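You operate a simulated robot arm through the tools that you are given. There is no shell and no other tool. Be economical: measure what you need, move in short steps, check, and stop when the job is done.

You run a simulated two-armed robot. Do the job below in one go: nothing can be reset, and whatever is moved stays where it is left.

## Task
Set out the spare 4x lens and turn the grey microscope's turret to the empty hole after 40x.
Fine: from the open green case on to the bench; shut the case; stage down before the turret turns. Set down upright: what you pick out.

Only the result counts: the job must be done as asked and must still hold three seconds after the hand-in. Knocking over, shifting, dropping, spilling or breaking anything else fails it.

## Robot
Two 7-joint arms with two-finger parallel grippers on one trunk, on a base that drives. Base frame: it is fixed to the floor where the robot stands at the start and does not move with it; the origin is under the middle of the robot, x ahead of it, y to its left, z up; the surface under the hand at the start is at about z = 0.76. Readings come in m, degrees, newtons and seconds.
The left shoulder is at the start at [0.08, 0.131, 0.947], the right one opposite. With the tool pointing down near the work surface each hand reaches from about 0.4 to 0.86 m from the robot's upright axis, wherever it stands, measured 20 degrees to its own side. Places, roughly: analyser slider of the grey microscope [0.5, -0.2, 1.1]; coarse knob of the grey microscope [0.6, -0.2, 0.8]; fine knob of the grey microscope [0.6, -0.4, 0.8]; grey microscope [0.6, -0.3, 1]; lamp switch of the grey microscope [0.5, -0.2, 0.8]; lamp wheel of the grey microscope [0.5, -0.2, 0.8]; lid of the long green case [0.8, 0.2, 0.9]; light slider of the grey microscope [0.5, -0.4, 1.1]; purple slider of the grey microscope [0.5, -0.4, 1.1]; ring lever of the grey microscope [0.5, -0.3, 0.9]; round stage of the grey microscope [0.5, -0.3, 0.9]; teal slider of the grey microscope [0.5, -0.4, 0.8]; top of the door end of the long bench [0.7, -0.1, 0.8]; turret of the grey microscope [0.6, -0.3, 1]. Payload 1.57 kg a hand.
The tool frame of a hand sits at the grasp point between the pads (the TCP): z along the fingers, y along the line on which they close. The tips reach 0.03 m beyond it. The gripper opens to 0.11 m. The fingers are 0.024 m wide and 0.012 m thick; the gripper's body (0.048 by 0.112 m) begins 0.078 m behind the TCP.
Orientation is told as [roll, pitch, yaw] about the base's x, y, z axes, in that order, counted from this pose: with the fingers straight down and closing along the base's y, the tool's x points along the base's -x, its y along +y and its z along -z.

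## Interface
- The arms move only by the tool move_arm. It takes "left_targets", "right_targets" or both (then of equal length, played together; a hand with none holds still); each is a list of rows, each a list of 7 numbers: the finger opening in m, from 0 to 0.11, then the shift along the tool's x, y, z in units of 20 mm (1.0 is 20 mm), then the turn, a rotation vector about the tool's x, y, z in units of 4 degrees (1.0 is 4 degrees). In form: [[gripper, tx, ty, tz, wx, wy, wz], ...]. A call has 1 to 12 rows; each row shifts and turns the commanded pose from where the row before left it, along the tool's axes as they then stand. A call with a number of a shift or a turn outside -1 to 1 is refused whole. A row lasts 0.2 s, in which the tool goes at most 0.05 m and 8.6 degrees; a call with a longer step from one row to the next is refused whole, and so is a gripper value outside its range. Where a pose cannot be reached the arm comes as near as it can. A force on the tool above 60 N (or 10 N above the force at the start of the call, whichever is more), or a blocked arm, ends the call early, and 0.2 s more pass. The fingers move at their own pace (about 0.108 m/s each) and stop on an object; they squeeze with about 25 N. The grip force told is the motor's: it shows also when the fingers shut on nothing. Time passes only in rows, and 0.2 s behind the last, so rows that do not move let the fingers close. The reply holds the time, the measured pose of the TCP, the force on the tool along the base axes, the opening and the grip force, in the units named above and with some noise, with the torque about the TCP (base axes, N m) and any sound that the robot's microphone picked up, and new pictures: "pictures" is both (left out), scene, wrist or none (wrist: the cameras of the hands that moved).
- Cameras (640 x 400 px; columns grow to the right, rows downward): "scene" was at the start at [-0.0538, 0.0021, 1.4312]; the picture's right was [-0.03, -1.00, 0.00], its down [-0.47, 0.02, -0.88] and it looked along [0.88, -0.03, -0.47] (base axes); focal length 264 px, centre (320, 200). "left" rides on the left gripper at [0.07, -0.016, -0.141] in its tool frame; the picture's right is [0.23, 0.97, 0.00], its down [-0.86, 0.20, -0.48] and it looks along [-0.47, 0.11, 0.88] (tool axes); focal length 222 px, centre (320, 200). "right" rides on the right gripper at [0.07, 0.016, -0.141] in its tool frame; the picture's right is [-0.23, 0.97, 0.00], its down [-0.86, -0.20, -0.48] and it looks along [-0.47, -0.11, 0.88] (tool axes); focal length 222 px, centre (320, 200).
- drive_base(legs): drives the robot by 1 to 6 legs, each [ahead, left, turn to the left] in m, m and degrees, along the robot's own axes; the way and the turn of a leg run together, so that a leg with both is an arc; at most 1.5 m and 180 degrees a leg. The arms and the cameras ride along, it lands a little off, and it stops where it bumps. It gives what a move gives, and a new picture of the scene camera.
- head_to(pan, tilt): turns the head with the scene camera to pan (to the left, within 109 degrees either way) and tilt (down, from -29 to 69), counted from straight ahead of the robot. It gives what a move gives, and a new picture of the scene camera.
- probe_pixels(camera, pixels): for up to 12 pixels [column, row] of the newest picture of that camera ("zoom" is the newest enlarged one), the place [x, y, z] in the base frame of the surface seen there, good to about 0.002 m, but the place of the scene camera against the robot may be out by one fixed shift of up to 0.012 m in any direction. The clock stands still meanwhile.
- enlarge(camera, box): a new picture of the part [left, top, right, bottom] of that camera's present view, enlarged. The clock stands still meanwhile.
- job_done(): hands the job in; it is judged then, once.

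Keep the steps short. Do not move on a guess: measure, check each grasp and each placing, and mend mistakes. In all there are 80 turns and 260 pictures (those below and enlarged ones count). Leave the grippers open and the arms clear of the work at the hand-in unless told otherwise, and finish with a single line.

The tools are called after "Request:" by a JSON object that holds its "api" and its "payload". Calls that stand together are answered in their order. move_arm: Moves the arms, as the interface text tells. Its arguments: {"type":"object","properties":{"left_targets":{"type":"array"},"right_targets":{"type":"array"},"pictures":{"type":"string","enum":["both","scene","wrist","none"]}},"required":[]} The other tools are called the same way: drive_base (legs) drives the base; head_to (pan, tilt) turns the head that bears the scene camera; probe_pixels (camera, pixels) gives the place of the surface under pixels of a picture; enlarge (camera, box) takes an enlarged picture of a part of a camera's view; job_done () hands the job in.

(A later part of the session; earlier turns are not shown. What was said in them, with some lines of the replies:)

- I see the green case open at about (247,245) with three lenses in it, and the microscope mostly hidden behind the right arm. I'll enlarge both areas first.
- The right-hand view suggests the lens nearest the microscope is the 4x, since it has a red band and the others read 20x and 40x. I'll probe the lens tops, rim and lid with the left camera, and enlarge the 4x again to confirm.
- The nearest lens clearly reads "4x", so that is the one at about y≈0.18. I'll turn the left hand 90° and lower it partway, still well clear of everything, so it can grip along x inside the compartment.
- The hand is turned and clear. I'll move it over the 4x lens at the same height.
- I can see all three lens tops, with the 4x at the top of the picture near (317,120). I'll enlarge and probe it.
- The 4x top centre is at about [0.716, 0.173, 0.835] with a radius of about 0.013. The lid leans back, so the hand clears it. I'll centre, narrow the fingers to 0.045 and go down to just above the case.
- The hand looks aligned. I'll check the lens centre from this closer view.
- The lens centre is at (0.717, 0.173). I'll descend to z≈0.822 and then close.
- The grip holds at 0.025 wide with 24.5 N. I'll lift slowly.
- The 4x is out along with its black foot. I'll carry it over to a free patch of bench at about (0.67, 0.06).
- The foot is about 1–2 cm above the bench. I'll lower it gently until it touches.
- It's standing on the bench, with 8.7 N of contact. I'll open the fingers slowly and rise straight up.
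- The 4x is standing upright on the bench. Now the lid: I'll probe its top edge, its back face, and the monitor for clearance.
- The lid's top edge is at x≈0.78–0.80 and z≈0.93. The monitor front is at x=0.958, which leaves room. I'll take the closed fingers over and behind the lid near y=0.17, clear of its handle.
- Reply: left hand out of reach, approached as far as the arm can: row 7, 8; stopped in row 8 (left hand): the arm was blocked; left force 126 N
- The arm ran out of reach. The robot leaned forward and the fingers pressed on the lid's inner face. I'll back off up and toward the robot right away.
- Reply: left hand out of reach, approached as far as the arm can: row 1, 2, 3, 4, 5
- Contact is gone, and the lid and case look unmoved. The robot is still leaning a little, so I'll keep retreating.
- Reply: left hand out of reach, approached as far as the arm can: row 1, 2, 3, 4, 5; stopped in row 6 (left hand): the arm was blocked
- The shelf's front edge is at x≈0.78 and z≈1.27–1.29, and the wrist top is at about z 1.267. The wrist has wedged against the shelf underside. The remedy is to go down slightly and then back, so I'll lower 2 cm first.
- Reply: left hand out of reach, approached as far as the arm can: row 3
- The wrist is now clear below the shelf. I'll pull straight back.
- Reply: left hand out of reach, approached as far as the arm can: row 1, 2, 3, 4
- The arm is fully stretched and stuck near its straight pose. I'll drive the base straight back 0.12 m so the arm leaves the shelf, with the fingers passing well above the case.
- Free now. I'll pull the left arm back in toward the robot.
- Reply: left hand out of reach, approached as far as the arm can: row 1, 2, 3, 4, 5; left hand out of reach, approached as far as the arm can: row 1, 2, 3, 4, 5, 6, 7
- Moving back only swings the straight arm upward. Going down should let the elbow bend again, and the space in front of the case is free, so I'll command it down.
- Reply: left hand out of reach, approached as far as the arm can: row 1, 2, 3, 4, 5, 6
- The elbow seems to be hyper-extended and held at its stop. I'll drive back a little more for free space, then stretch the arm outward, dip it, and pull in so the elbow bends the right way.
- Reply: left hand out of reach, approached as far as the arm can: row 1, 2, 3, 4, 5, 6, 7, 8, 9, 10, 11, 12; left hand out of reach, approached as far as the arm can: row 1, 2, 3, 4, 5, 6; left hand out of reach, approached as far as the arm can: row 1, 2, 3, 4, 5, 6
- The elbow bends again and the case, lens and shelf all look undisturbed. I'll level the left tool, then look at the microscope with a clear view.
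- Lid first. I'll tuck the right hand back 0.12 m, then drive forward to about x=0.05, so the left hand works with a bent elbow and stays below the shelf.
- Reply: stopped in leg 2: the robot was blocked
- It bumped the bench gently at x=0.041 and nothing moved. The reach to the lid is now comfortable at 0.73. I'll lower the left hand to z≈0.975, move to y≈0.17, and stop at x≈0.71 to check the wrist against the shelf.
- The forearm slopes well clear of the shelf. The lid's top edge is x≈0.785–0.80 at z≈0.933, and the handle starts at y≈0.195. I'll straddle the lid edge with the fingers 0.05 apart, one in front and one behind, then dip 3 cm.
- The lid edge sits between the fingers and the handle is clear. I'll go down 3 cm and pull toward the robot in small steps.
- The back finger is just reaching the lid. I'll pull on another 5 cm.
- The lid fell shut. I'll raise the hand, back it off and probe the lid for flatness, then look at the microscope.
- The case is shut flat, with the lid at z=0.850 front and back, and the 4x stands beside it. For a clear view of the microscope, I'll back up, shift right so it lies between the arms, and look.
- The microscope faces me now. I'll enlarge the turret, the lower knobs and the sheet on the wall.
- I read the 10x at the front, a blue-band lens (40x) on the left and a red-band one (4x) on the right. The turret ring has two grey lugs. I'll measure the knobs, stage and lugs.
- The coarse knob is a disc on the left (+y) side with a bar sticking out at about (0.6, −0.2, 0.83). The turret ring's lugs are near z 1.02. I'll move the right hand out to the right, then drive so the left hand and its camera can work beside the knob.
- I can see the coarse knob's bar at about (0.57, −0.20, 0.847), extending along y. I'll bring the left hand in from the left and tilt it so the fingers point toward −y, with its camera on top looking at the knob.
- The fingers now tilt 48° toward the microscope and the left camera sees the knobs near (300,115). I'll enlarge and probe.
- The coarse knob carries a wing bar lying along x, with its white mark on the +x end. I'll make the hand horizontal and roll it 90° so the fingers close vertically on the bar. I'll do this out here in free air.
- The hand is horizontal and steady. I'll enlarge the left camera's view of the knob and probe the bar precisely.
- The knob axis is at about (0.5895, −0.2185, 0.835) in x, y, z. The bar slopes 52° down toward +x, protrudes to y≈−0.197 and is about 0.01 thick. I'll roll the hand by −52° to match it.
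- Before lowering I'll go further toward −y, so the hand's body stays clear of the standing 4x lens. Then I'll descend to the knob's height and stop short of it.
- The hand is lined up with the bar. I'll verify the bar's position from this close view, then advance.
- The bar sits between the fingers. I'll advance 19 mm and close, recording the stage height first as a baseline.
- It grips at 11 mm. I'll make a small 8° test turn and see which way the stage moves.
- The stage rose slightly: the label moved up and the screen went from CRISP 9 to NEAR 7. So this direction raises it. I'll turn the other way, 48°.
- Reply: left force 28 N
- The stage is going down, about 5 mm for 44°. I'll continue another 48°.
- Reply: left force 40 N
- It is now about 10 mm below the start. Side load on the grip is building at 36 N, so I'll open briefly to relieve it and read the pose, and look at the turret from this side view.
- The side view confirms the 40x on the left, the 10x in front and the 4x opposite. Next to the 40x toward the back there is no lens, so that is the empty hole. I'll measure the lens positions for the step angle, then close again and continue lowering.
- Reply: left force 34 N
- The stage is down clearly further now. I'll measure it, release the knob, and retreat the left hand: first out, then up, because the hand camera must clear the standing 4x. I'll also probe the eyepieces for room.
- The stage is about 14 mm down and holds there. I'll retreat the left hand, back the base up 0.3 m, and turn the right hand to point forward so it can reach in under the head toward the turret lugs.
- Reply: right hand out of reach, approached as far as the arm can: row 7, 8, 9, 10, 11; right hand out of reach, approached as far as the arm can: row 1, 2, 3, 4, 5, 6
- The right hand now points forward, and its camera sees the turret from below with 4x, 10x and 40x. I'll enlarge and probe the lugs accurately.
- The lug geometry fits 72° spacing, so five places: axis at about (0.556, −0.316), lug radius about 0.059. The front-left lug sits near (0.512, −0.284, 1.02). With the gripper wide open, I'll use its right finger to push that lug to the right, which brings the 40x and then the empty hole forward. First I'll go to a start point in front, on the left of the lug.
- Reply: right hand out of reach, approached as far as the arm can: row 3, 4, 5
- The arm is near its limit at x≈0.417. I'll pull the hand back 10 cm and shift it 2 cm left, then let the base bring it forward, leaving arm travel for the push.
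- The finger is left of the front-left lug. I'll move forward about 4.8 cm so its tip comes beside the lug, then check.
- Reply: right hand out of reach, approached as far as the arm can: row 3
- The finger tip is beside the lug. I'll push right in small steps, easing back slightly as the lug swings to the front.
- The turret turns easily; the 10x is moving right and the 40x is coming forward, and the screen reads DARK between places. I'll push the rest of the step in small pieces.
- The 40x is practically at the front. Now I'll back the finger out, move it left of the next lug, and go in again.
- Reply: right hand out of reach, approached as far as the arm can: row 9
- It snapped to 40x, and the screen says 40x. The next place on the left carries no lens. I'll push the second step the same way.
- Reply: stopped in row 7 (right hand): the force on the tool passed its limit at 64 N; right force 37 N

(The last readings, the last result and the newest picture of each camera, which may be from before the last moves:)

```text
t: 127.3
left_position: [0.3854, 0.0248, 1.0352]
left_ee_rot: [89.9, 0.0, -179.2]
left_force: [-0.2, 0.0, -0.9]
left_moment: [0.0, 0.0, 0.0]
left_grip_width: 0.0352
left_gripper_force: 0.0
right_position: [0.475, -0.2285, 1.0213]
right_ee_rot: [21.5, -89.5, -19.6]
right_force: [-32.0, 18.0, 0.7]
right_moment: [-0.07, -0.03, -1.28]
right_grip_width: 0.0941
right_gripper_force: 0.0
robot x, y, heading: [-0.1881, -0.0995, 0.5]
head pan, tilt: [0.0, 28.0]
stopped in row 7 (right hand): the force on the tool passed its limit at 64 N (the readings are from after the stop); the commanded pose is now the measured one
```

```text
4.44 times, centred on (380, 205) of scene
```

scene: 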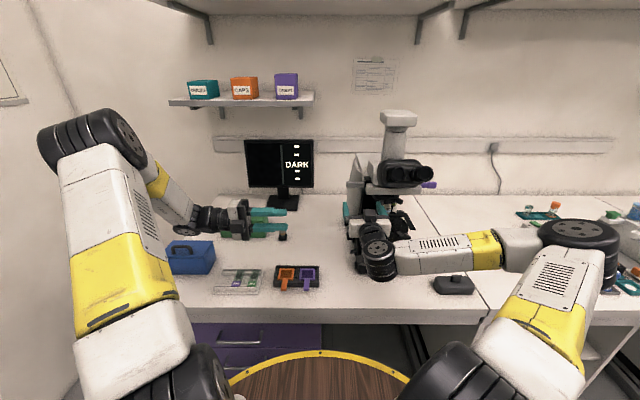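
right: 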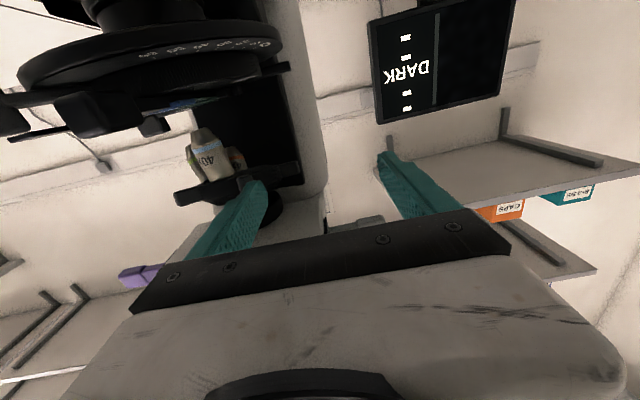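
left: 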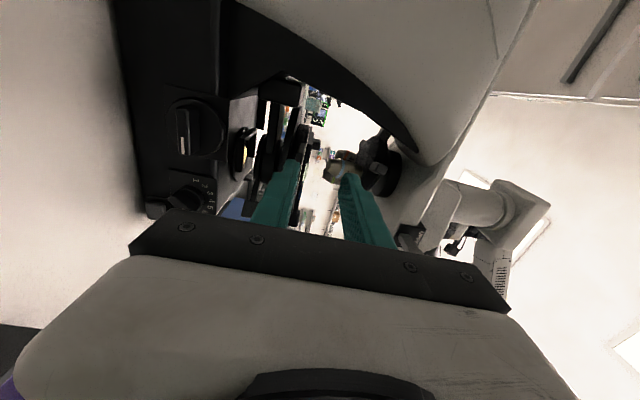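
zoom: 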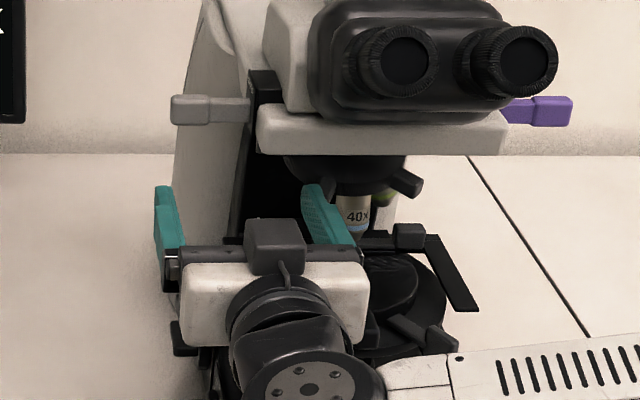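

The push was blocked at about 20° past 40x (64 N). I'll ease the finger off at once and look for what the 40x or the finger has met.

Request:
{"api": "move_arm", "payload": {"right_targets": [[0.11, 0, 0.3, -0.3, 0, 0, 0], [0.11, 0, 0.3, -0.3, 0, 0, 0], [0.11, 0, 0, 0, 0, 0, 0]], "pictures": "both"}}

Request:
{"api": "enlarge", "payload": {"camera": "scene", "box": [375, 185, 430, 225]}}

Request:
{"api": "enlarge", "payload": {"camera": "right", "box": [160, 90, 300, 200]}}

```text
t: 128.1
left_position: [0.3877, 0.0249, 1.0345]
left_ee_rot: [89.8, -0.1, -179.4]
left_force: [-0.5, 0.2, 0.4]
left_moment: [0.0, 0.03, 0.02]
left_grip_width: 0.0352
left_gripper_force: 0.0
right_position: [0.4666, -0.2227, 1.0211]
right_ee_rot: [13.4, -89.4, -12.2]
right_force: [-0.3, -0.5, 0.0]
right_moment: [0.02, -0.04, -0.02]
right_grip_width: 0.1101
right_gripper_force: 0.0
robot x, y, heading: [-0.1852, -0.1015, 0.1]
head pan, tilt: [0.0, 28.0]
```

scene: 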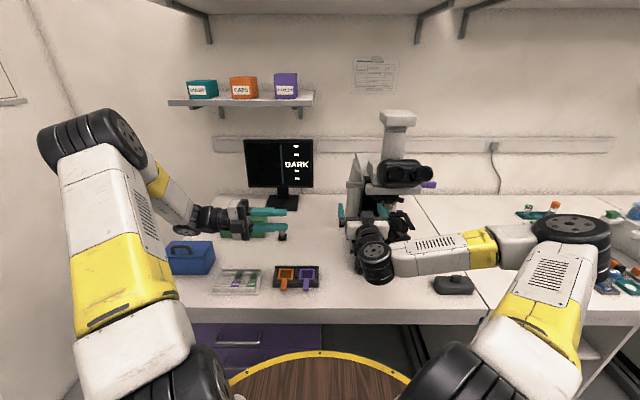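
right: 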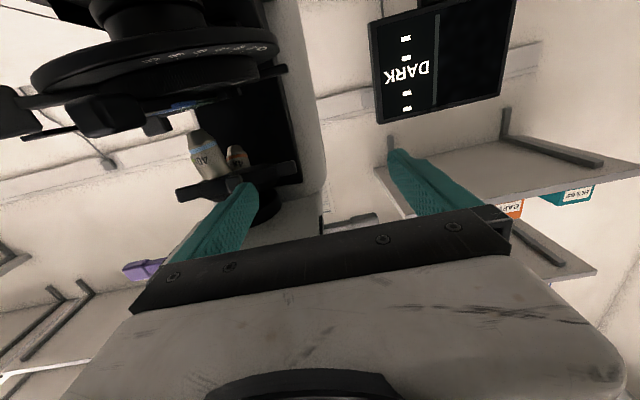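

```text
10.00 times, centred on (402, 205) of scene
```

zoom: 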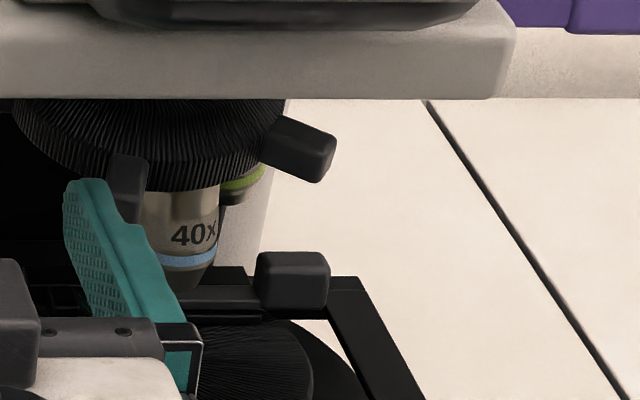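

```text
3.64 times, centred on (230, 145) of right
```

zoom: 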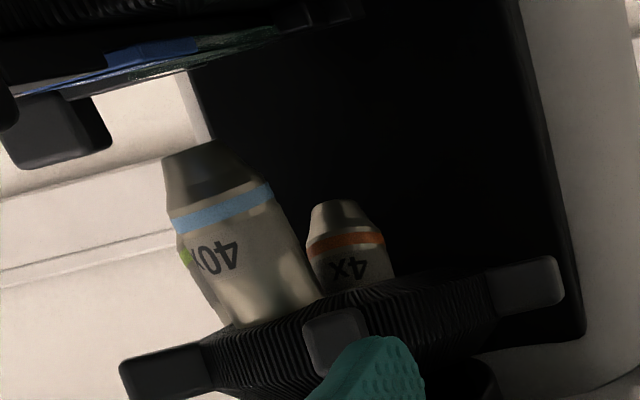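

Request:
{"api": "probe_pixels", "payload": {"camera": "zoom", "pixels": [[55, 140], [80, 150], [195, 160], [215, 150], [175, 170], [235, 165], [200, 185], [335, 205], [230, 300], [335, 340], [150, 375], [20, 100]]}}

Request:
{"api": "probe_pixels", "payload": {"camera": "scene", "pixels": [[399, 213], [399, 210], [394, 213], [391, 213], [388, 212], [388, 214], [392, 215], [387, 209], [404, 214], [383, 203], [389, 203]]}}

```text
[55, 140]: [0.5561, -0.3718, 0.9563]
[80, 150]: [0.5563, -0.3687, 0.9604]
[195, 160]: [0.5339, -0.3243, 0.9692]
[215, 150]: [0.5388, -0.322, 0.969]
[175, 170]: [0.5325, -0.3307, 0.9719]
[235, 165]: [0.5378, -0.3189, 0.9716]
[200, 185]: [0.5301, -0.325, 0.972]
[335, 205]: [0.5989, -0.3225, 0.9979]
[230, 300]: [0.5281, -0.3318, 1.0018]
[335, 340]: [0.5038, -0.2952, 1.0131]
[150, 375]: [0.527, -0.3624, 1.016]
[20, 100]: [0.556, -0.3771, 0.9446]
```

```text
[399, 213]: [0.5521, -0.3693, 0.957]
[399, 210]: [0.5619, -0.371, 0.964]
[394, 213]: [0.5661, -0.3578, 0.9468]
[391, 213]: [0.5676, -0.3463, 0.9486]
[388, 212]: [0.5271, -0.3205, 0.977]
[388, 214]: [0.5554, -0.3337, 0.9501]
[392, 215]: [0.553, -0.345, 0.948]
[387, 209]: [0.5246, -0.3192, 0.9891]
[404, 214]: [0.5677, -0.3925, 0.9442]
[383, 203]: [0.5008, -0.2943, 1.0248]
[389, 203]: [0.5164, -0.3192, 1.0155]
```

The lug stopped at about 22°, and I see no lens touching anything: the 40x tip is at z≈0.968 and the stage block's top at 0.964, 3 cm away. The open finger itself was yielding, with the width pushed to 0.094. I'll use the closed, stiffer finger pair instead: back out, close, straighten, and set it left of the lug.

Request:
{"api": "move_arm", "payload": {"right_targets": [[0.11, 0, 0, -0.8, 0.3, 0, 0], [0.0, 0, 0, -0.8, 0, 0, 0], [0.0, 0, 0, 0, 0, 0, 0], [0.0, 0, -0.5, 0, 0, 0, 0], [0.0, 0, -0.5, 0, 0, 0, 0], [0.0, 0, -0.5, 0, 0, 0, 0], [0.0, 0, -0.35, 0, 0, 0, 0], [0.0, 0, 0, 0.6, 0, 0, 0], [0.0, 0, 0, 0.6, 0, 0, 0], [0.0, 0, 0, 0.6, 0, 0, 0], [0.0, 0, 0, 0.5, 0, 0, 0]], "pictures": "both"}}

Request:
{"api": "enlarge", "payload": {"camera": "right", "box": [230, 90, 390, 230]}}

Request:
{"api": "enlarge", "payload": {"camera": "scene", "box": [350, 180, 430, 235]}}

```text
t: 130.5
left_position: [0.3875, 0.0239, 1.0355]
left_ee_rot: [89.9, -0.2, -179.4]
left_force: [0.4, 0.0, -0.8]
left_moment: [0.0, -0.01, -0.03]
left_grip_width: 0.035
left_gripper_force: 0.1
right_position: [0.4798, -0.2579, 1.0202]
right_ee_rot: [13.0, -89.4, -12.9]
right_force: [0.5, -0.5, -0.8]
right_moment: [-0.01, 0.02, 0.02]
right_grip_width: 0.0001
right_gripper_force: 21.1
robot x, y, heading: [-0.1875, -0.1001, 0.2]
head pan, tilt: [0.0, 28.0]
```

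scene: 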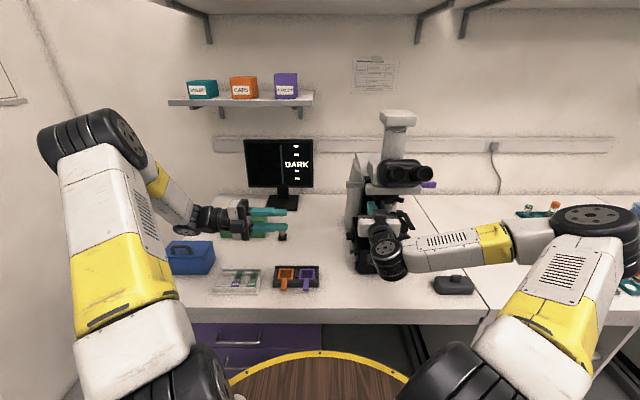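
right: 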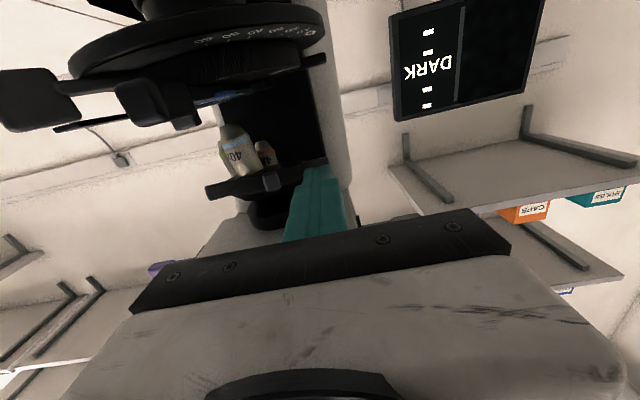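

```text
2.86 times, centred on (310, 160) of right
```

zoom: 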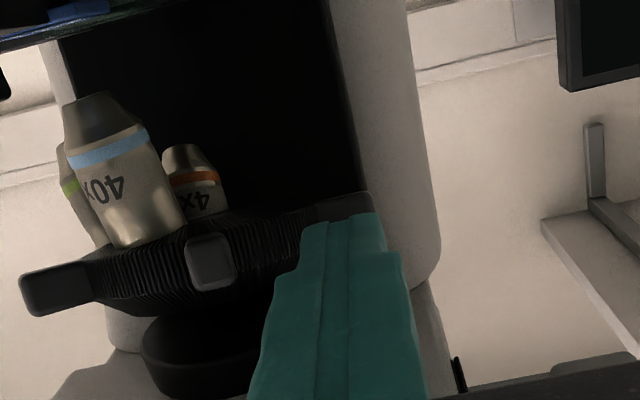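

```text
7.27 times, centred on (390, 208) of scene
```

zoom: 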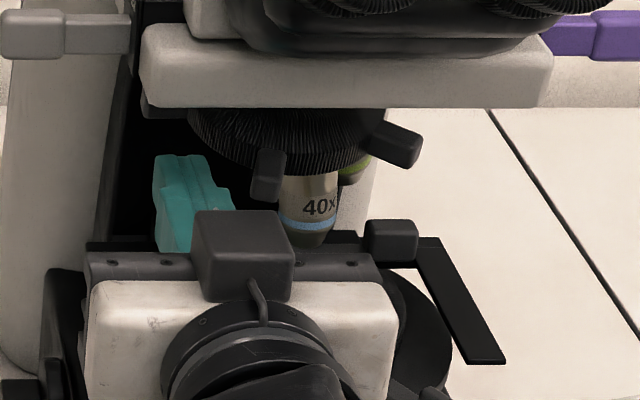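

The closed fingers sit left of the lug with a small gap. I'll push right slowly.

Request:
{"api": "move_arm", "payload": {"right_targets": [[0.0, 0, -0.25, 0, 0, 0, 0], [0.0, 0, -0.25, 0, 0, 0, 0], [0.0, 0, -0.25, 0, 0, 0, 0], [0.0, 0, -0.25, 0, 0, 0, 0], [0.0, 0, -0.25, 0, 0, 0, 0], [0.0, 0, -0.25, 0, 0, 0, 0]], "pictures": "both"}}

Request:
{"api": "enlarge", "payload": {"camera": "right", "box": [230, 90, 390, 230]}}

Request:
{"api": "enlarge", "payload": {"camera": "scene", "box": [350, 180, 430, 235]}}

```text
t: 131.9
left_position: [0.3863, 0.0236, 1.0347]
left_ee_rot: [89.9, 0.0, -179.3]
left_force: [0.4, 0.5, 0.2]
left_moment: [0.0, -0.01, 0.02]
left_grip_width: 0.0351
left_gripper_force: 0.1
right_position: [0.4796, -0.2883, 1.0213]
right_ee_rot: [12.8, -89.5, -12.9]
right_force: [-0.4, 0.3, 0.1]
right_moment: [0.0, 0.0, 0.01]
right_grip_width: 0.0003
right_gripper_force: 21.8
robot x, y, heading: [-0.1877, -0.1018, 0.3]
head pan, tilt: [0.0, 28.0]
```

scene: 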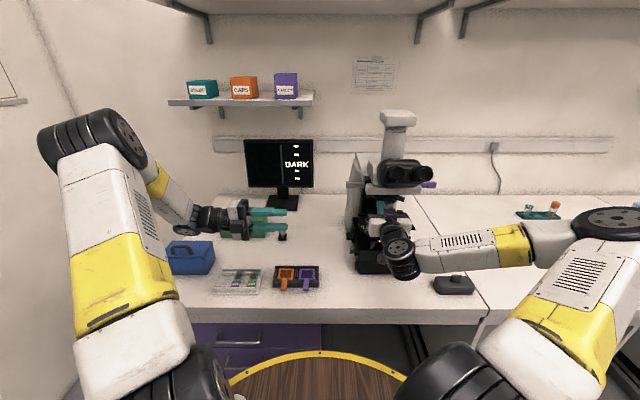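
right: 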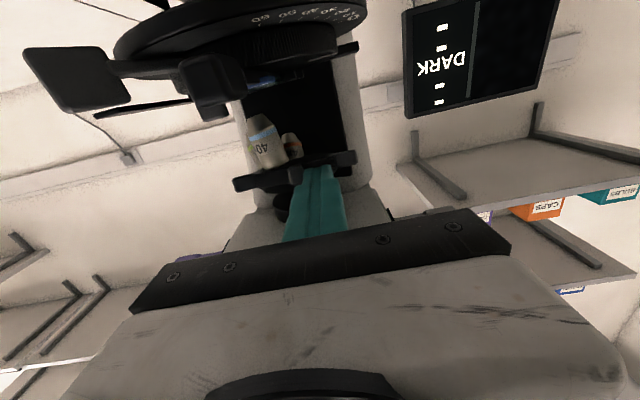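

```text
2.86 times, centred on (310, 160) of right
```

zoom: 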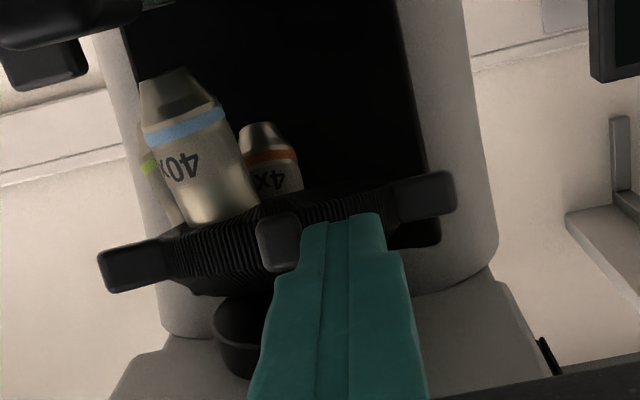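

```text
7.27 times, centred on (390, 208) of scene
```

zoom: 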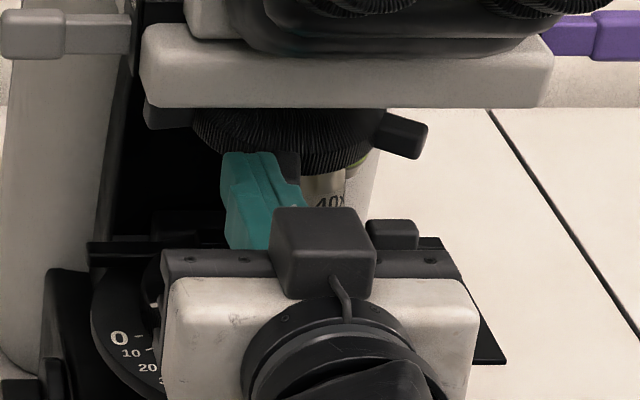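

It is moving without resistance now. I'll continue in the same small steps.

Request:
{"api": "move_arm", "payload": {"right_targets": [[0.0, 0, -0.25, 0, 0, 0, 0], [0.0, 0, -0.25, 0, 0, 0, 0], [0.0, 0, -0.25, 0, 0, 0, 0], [0.0, 0, -0.25, 0, 0, 0, 0], [0.0, 0, -0.25, 0, 0, 0, 0], [0.0, 0, -0.2, 0, 0, 0, 0]], "pictures": "both"}}

Request:
{"api": "enlarge", "payload": {"camera": "right", "box": [230, 90, 390, 230]}}

Request:
{"api": "enlarge", "payload": {"camera": "scene", "box": [350, 180, 430, 235]}}

```text
t: 133.3
left_position: [0.3876, 0.0231, 1.0342]
left_ee_rot: [89.9, -0.1, -179.3]
left_force: [0.6, -0.2, -0.1]
left_moment: [-0.03, 0.02, 0.02]
left_grip_width: 0.0349
left_gripper_force: 0.0
right_position: [0.4797, -0.3179, 1.0214]
right_ee_rot: [12.5, -89.4, -12.5]
right_force: [-0.4, 0.7, 0.1]
right_moment: [-0.02, -0.02, 0.01]
right_grip_width: 0.0001
right_gripper_force: 21.1
robot x, y, heading: [-0.1868, -0.097, 0.3]
head pan, tilt: [0.0, 28.0]
```

scene: 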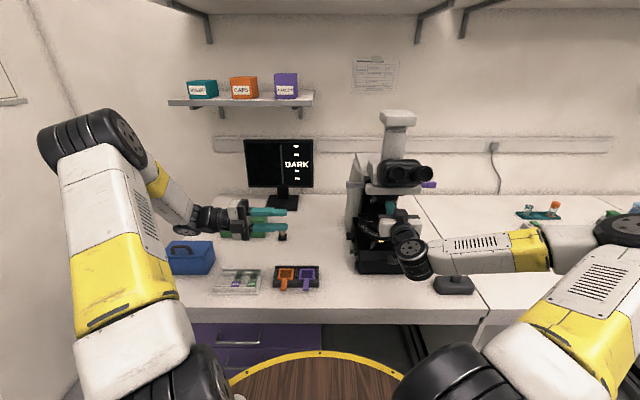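
right: 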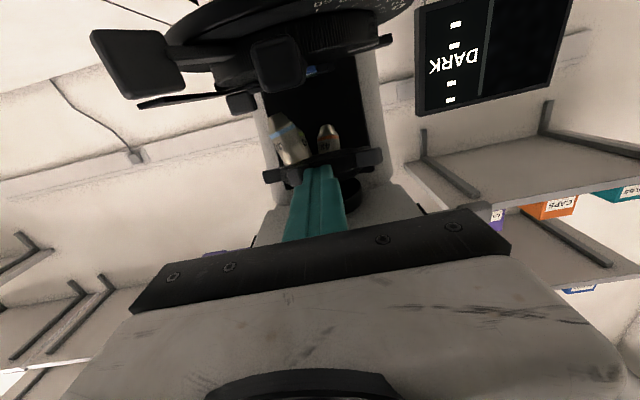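

```text
2.86 times, centred on (310, 160) of right
```

zoom: 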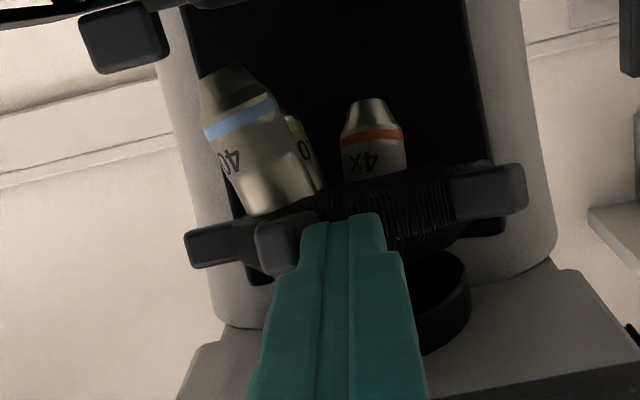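

```text
7.27 times, centred on (390, 208) of scene
```

zoom: 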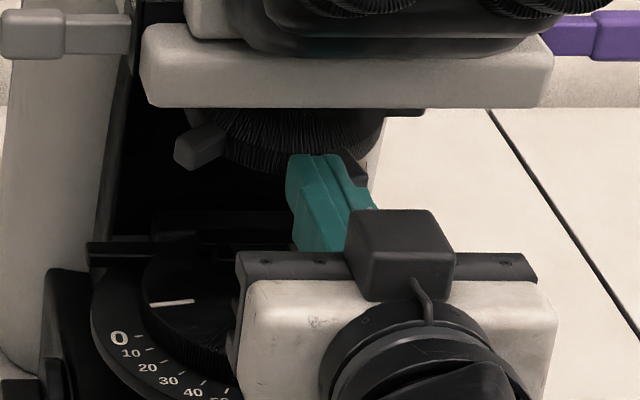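

The empty place is nearly in front, the same spot where the 40x snapped in last time. I'll nudge 3 mm more, back straight out, and check the screen.

Request:
{"api": "move_arm", "payload": {"right_targets": [[0.0, 0, -0.15, 0, 0, 0, 0], [0.0, 0, 0, 0, 0, 0, 0], [0.0, 0, 0.05, -0.7, 0, 0, 0], [0.0, 0, 0.05, -0.9, 0, 0, 0], [0.0, 0, 0, -1, 0, 0, 0], [0.0, 0, 0, -1, 0, 0, 0], [0.0, 0, 0, -1, 0, 0, 0], [0.0, 0, 0, -1, 0, 0, 0]], "pictures": "both"}}

Request:
{"api": "enlarge", "payload": {"camera": "right", "box": [230, 60, 390, 200]}}

Request:
{"api": "enlarge", "payload": {"camera": "scene", "box": [240, 130, 320, 200]}}

```text
t: 135.1
left_position: [0.3868, 0.0232, 1.0347]
left_ee_rot: [89.9, -0.2, -179.3]
left_force: [-0.4, 0.0, 0.9]
left_moment: [0.01, 0.02, -0.03]
left_grip_width: 0.0349
left_gripper_force: 0.1
right_position: [0.4029, -0.3278, 1.0119]
right_ee_rot: [15.0, -89.5, -15.1]
right_force: [0.1, -0.1, -0.2]
right_moment: [-0.03, -0.01, 0.02]
right_grip_width: 0.0
right_gripper_force: 21.3
right hand out of reach, approached as far as the arm can: row 7, 8
robot x, y, heading: [-0.1845, -0.0998, 0.2]
head pan, tilt: [0.0, 28.0]
```

scene: 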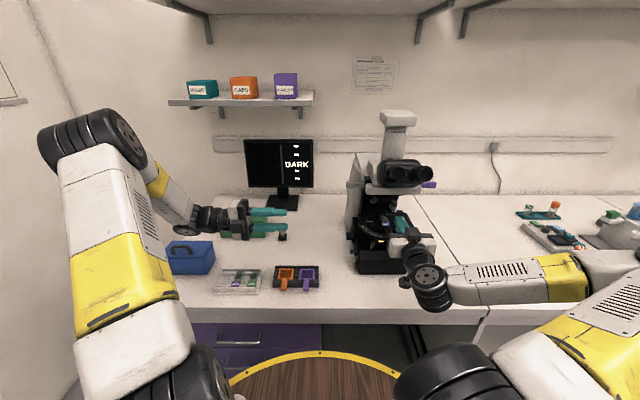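
right: 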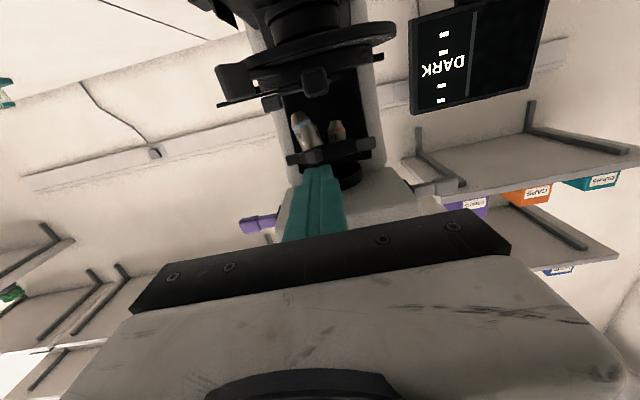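

```text
2.86 times, centred on (310, 130) of right
```

zoom: 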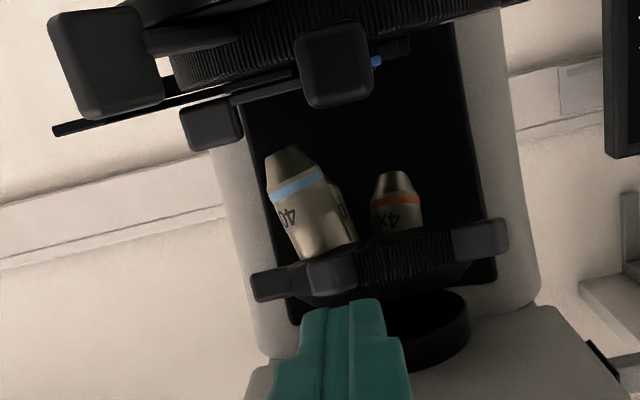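

```text
5.71 times, centred on (280, 165) of scene
5 turns are left
```

zoom: 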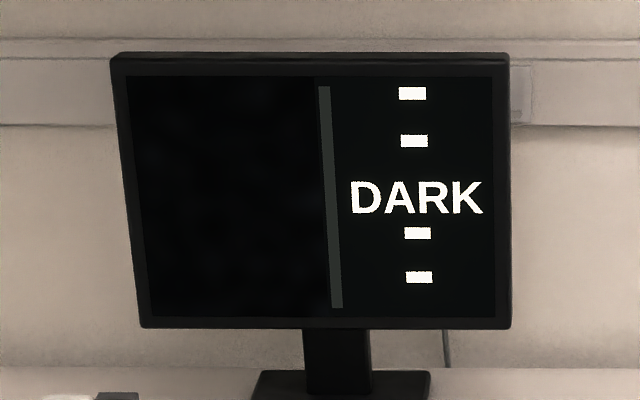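

The screen stays dark with no lens in the path. I'll check that the turret is truly seated by measuring the lug positions.

Request:
{"api": "probe_pixels", "payload": {"camera": "right", "pixels": [[314, 156], [310, 157], [318, 155], [296, 160], [366, 144], [362, 145], [371, 143], [340, 147], [374, 140], [303, 135], [336, 130]]}}

Request:
{"api": "enlarge", "payload": {"camera": "scene", "box": [345, 175, 425, 225]}}

Request:
{"api": "enlarge", "payload": {"camera": "right", "box": [280, 110, 390, 180]}}

```text
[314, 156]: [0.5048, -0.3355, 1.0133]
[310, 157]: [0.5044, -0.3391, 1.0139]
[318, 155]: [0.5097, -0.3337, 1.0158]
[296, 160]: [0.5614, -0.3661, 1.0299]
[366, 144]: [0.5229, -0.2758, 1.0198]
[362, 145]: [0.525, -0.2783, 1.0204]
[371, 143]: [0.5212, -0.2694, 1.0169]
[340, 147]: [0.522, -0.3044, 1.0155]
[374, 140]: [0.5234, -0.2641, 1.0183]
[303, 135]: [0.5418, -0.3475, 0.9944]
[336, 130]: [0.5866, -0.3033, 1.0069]
```

```text
8.00 times, centred on (385, 200) of scene
```

zoom: 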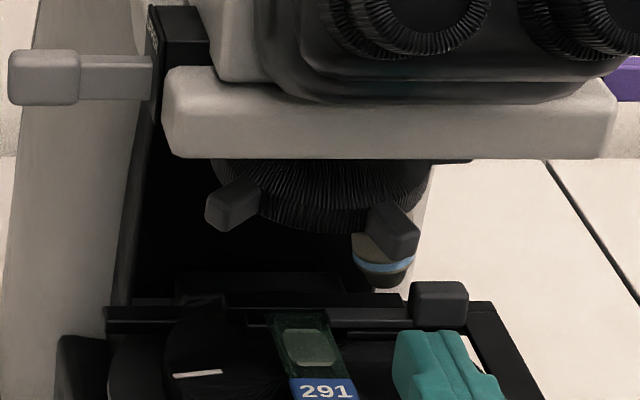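

```text
5.71 times, centred on (335, 145) of right
4 turns are left
```

zoom: 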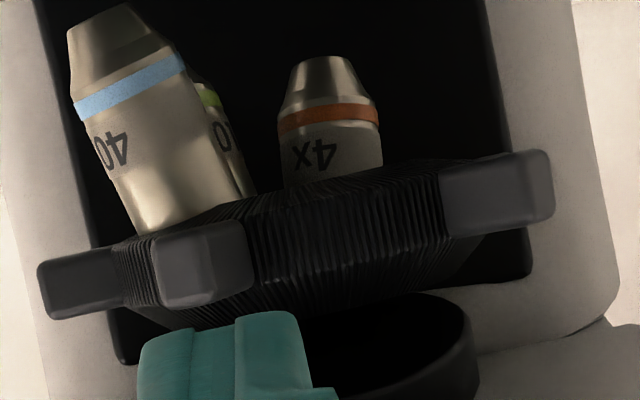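

The turret is about 13° short of its stop: the lug is at −23° and must reach −36°. I'll bring the closed fingers back in beside the lug, shifting left 1 cm and up 9 mm first, then forward 7.6 cm.

Request:
{"api": "move_arm", "payload": {"right_targets": [[0.0, -0.45, 0.5, 0, 0, 0, 0], [0.0, 0, 0, 0.7, 0, 0, 0], [0.0, 0, 0, 0.7, 0, 0, 0], [0.0, 0, 0, 0.7, 0, 0, 0], [0.0, 0, 0, 0.6, 0, 0, 0], [0.0, 0, 0, 0.6, 0, 0, 0], [0.0, 0, 0, 0.5, 0, 0, 0], [0.0, 0, 0, 0, 0, 0, 0]], "left_targets": [[0.08, 0, 0, 0, 0, 0, 0], [0.08, 0, 0, 0, 0, 0, 0], [0.08, 0, 0, 0, 0, 0, 0], [0.08, 0, 0, 0, 0, 0, 0], [0.08, 0, 0, 0, 0, 0, 0], [0.08, 0, 0, 0, 0, 0, 0], [0.08, 0, 0, 0, 0, 0, 0], [0.08, 0, 0, 0, 0, 0, 0]], "pictures": "both"}}

Request:
{"api": "enlarge", "payload": {"camera": "right", "box": [230, 90, 390, 230]}}

Request:
{"api": "probe_pixels", "payload": {"camera": "right", "pixels": [[292, 172], [296, 172], [300, 172], [304, 172], [308, 170], [312, 168], [318, 168], [324, 168], [328, 168], [285, 174]]}}

```text
t: 136.9
left_position: [0.3872, 0.0238, 1.0352]
left_ee_rot: [89.9, -0.1, -179.3]
left_force: [-0.2, 0.0, -0.3]
left_moment: [-0.01, 0.02, 0.0]
left_grip_width: 0.0801
left_gripper_force: 0.0
right_position: [0.483, -0.3187, 1.0186]
right_ee_rot: [15.4, -89.6, -15.4]
right_force: [-0.1, 1.0, 0.6]
right_moment: [-0.02, 0.0, -0.02]
right_grip_width: 0.0001
right_gripper_force: 21.1
right hand out of reach, approached as far as the arm can: row 1
robot x, y, heading: [-0.1876, -0.1005, 0.3]
head pan, tilt: [0.0, 28.0]
```

scene: 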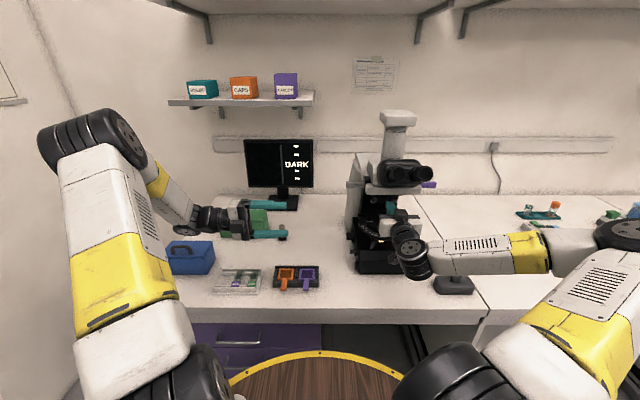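
right: 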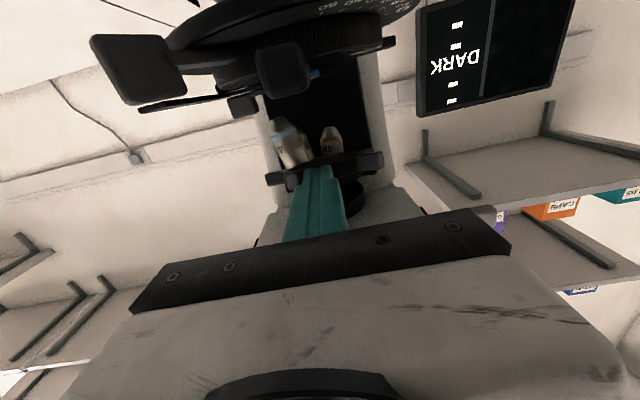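
left: 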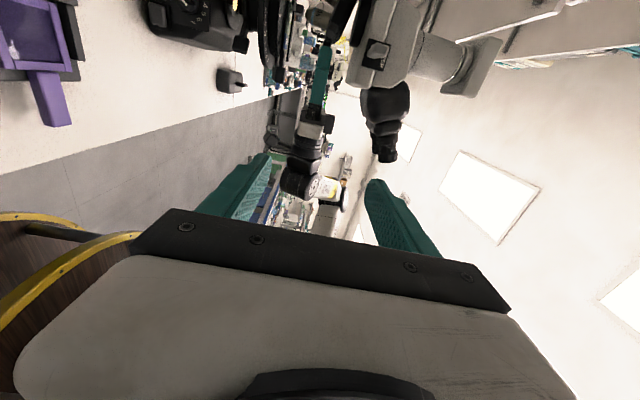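

```text
2.86 times, centred on (310, 160) of right
```

zoom: 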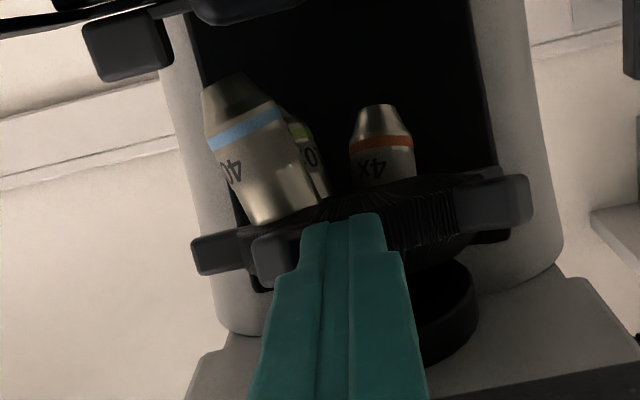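

```text
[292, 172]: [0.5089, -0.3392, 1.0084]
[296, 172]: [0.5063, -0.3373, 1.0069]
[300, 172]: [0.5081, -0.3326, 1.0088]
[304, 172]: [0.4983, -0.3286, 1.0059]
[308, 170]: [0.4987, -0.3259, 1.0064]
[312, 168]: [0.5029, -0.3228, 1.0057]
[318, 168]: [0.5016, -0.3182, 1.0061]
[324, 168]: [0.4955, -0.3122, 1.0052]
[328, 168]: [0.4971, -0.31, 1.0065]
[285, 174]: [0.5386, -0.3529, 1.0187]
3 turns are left
```

The fingertips are touching the lug's left face. I'll push the remaining ~12 mm slowly, hold, ease off, back out, and check again.

Request:
{"api": "move_arm", "payload": {"right_targets": [[0.0, 0, -0.2, 0, 0, 0, 0], [0.0, 0, -0.2, 0, 0, 0, 0], [0.0, 0, -0.22, 0, 0, 0, 0], [0.0, 0, 0, 0, 0, 0, 0], [0.0, 0, 0.1, -0.3, 0, 0, 0], [0.0, 0, 0.05, -0.8, 0, 0, 0], [0.0, 0, 0, -1, 0, 0, 0], [0.0, 0, 0, -0.6, 0, 0, 0], [0.0, 0, 0, 0, 0, 0, 0]], "pictures": "both"}}

Request:
{"api": "enlarge", "payload": {"camera": "scene", "box": [345, 175, 425, 225]}}

Request:
{"api": "probe_pixels", "payload": {"camera": "scene", "pixels": [[374, 200], [377, 200], [380, 200], [371, 200], [396, 201], [398, 202], [400, 201], [394, 201], [392, 201], [390, 201], [368, 200], [402, 201]]}}

Request:
{"api": "enlarge", "payload": {"camera": "right", "box": [270, 100, 390, 190]}}

```text
t: 138.9
left_position: [0.3873, 0.0242, 1.0355]
left_ee_rot: [89.9, -0.2, -179.3]
left_force: [0.4, 0.1, 0.1]
left_moment: [0.01, 0.01, 0.01]
left_grip_width: 0.0799
left_gripper_force: 0.0
right_position: [0.4292, -0.3296, 1.018]
right_ee_rot: [11.6, -89.4, -11.6]
right_force: [-0.4, 0.2, 0.3]
right_moment: [-0.01, -0.03, -0.02]
right_grip_width: 0.0
right_gripper_force: 21.8
robot x, y, heading: [-0.1872, -0.1033, 0.5]
head pan, tilt: [0.0, 28.0]
```

scene: 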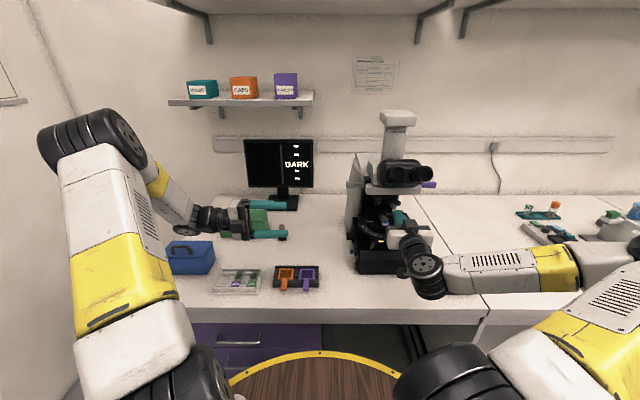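
right: 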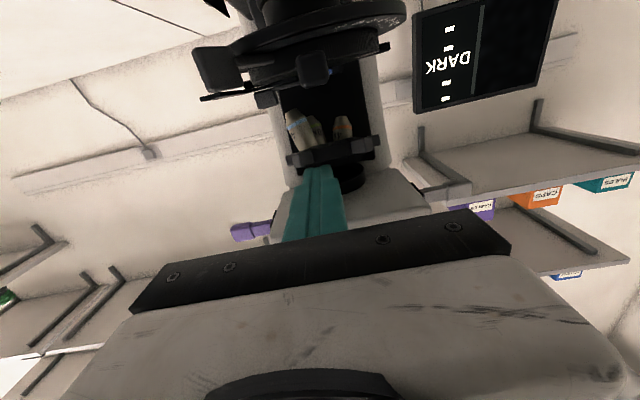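

```text
8.00 times, centred on (385, 200) of scene
```

zoom: 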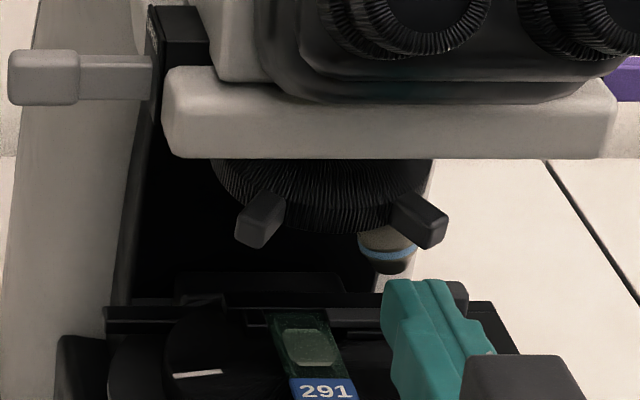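

```text
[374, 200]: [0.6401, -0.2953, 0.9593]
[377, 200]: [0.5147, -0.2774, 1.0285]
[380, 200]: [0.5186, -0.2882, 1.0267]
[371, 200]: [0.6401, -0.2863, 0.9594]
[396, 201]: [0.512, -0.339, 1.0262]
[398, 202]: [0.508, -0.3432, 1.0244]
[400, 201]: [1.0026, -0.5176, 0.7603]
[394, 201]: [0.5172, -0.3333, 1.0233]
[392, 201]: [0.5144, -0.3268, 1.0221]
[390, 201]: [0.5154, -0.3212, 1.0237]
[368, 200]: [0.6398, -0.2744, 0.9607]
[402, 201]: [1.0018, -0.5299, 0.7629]
```

```text
4.44 times, centred on (330, 145) of right
2 turns are left
```

zoom: 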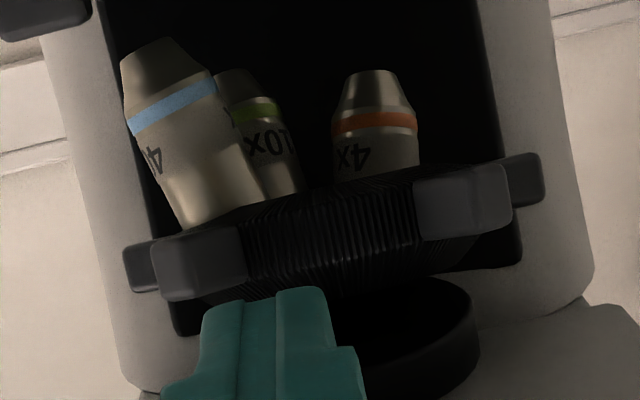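

The lugs are now symmetric about the front, the same as in the earlier seated positions, and no lens is in the light path, so the empty hole is in place. I'll drive back 0.2 m so both arms are clear and open the right gripper.

Request:
{"api": "drive_base", "payload": {"legs": [[-0.2, 0, 0]]}}

Request:
{"api": "move_arm", "payload": {"right_targets": [[0.08, 0, 0, 0, 0, 0, 0], [0.08, 0, 0, 0, 0, 0, 0], [0.08, 0, 0, 0, 0, 0, 0]], "pictures": "scene"}}

Request:
{"api": "enlarge", "payload": {"camera": "scene", "box": [340, 160, 420, 230]}}

```text
t: 140.5
left_position: [0.1898, 0.0214, 1.0352]
left_ee_rot: [89.9, -0.1, -179.4]
left_force: [-0.1, 0.7, -0.5]
left_moment: [-0.01, -0.01, 0.01]
left_grip_width: 0.08
left_gripper_force: 0.1
right_position: [0.2315, -0.3307, 1.0174]
right_ee_rot: [13.8, -89.6, -13.8]
right_force: [0.3, -0.4, 0.1]
right_moment: [-0.01, 0.0, -0.01]
right_grip_width: 0.0003
right_gripper_force: 21.3
robot x, y, heading: [-0.3904, -0.1031, 0.5]
head pan, tilt: [0.0, 28.0]
```

scene: 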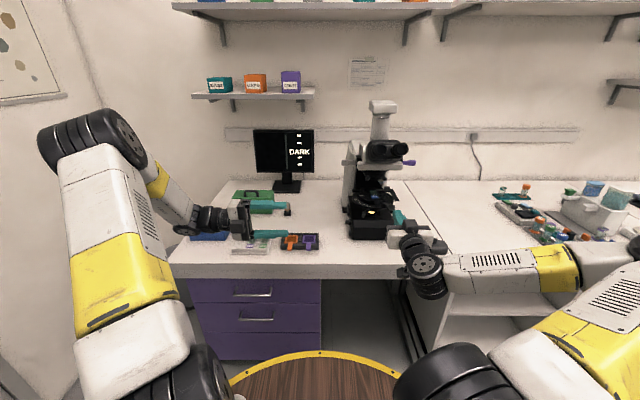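

```text
t: 141.3
left_position: [0.1887, 0.0213, 1.0343]
left_ee_rot: [89.9, 0.0, -179.4]
left_force: [0.5, -0.5, 0.3]
left_moment: [-0.03, -0.04, -0.01]
left_grip_width: 0.08
left_gripper_force: 0.1
right_position: [0.2307, -0.3308, 1.0183]
right_ee_rot: [13.4, -89.5, -13.5]
right_force: [0.6, 0.7, 0.9]
right_moment: [0.02, -0.04, 0.03]
right_grip_width: 0.08
right_gripper_force: 0.0
robot x, y, heading: [-0.3887, -0.0985, 0.8]
head pan, tilt: [0.0, 28.0]
```

scene: 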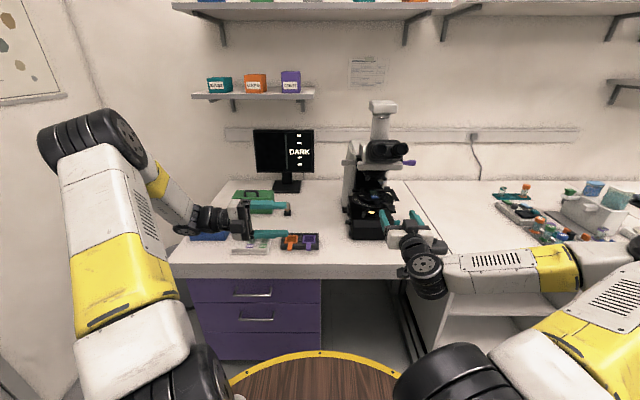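

```text
5.71 times, centred on (380, 195) of scene
1 turns are left
```

zoom: 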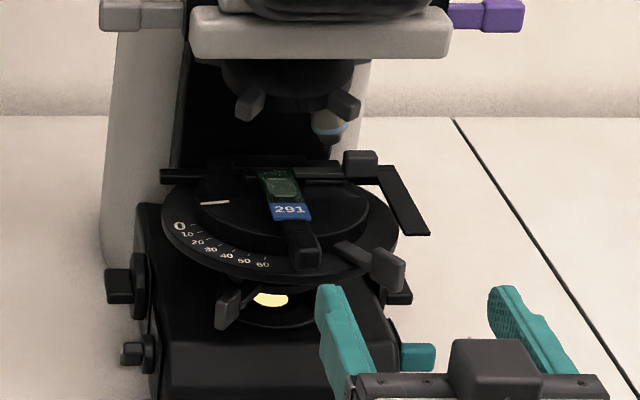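

The 4x stands upright on the bench, the case is shut, the stage is down, and the turret sits on the empty place. Both arms are clear and open, so I'm handing in.

Request:
{"api": "job_done", "payload": {}}

```text
The job is handed in.
```

Handed in: the spare 4x lens stands upright on the bench, the green case is shut, the stage is about 14 mm down, and the turret is at the empty hole after 40x, judged seated from the lug positions since the screen only reads DARK there; on the way the left wrist wedged briefly under the shelf, the left fingers pressed hard (over 100 N) on the case lid's inner face, and one turret push stopped at 64 N, with nothing seen to shift.
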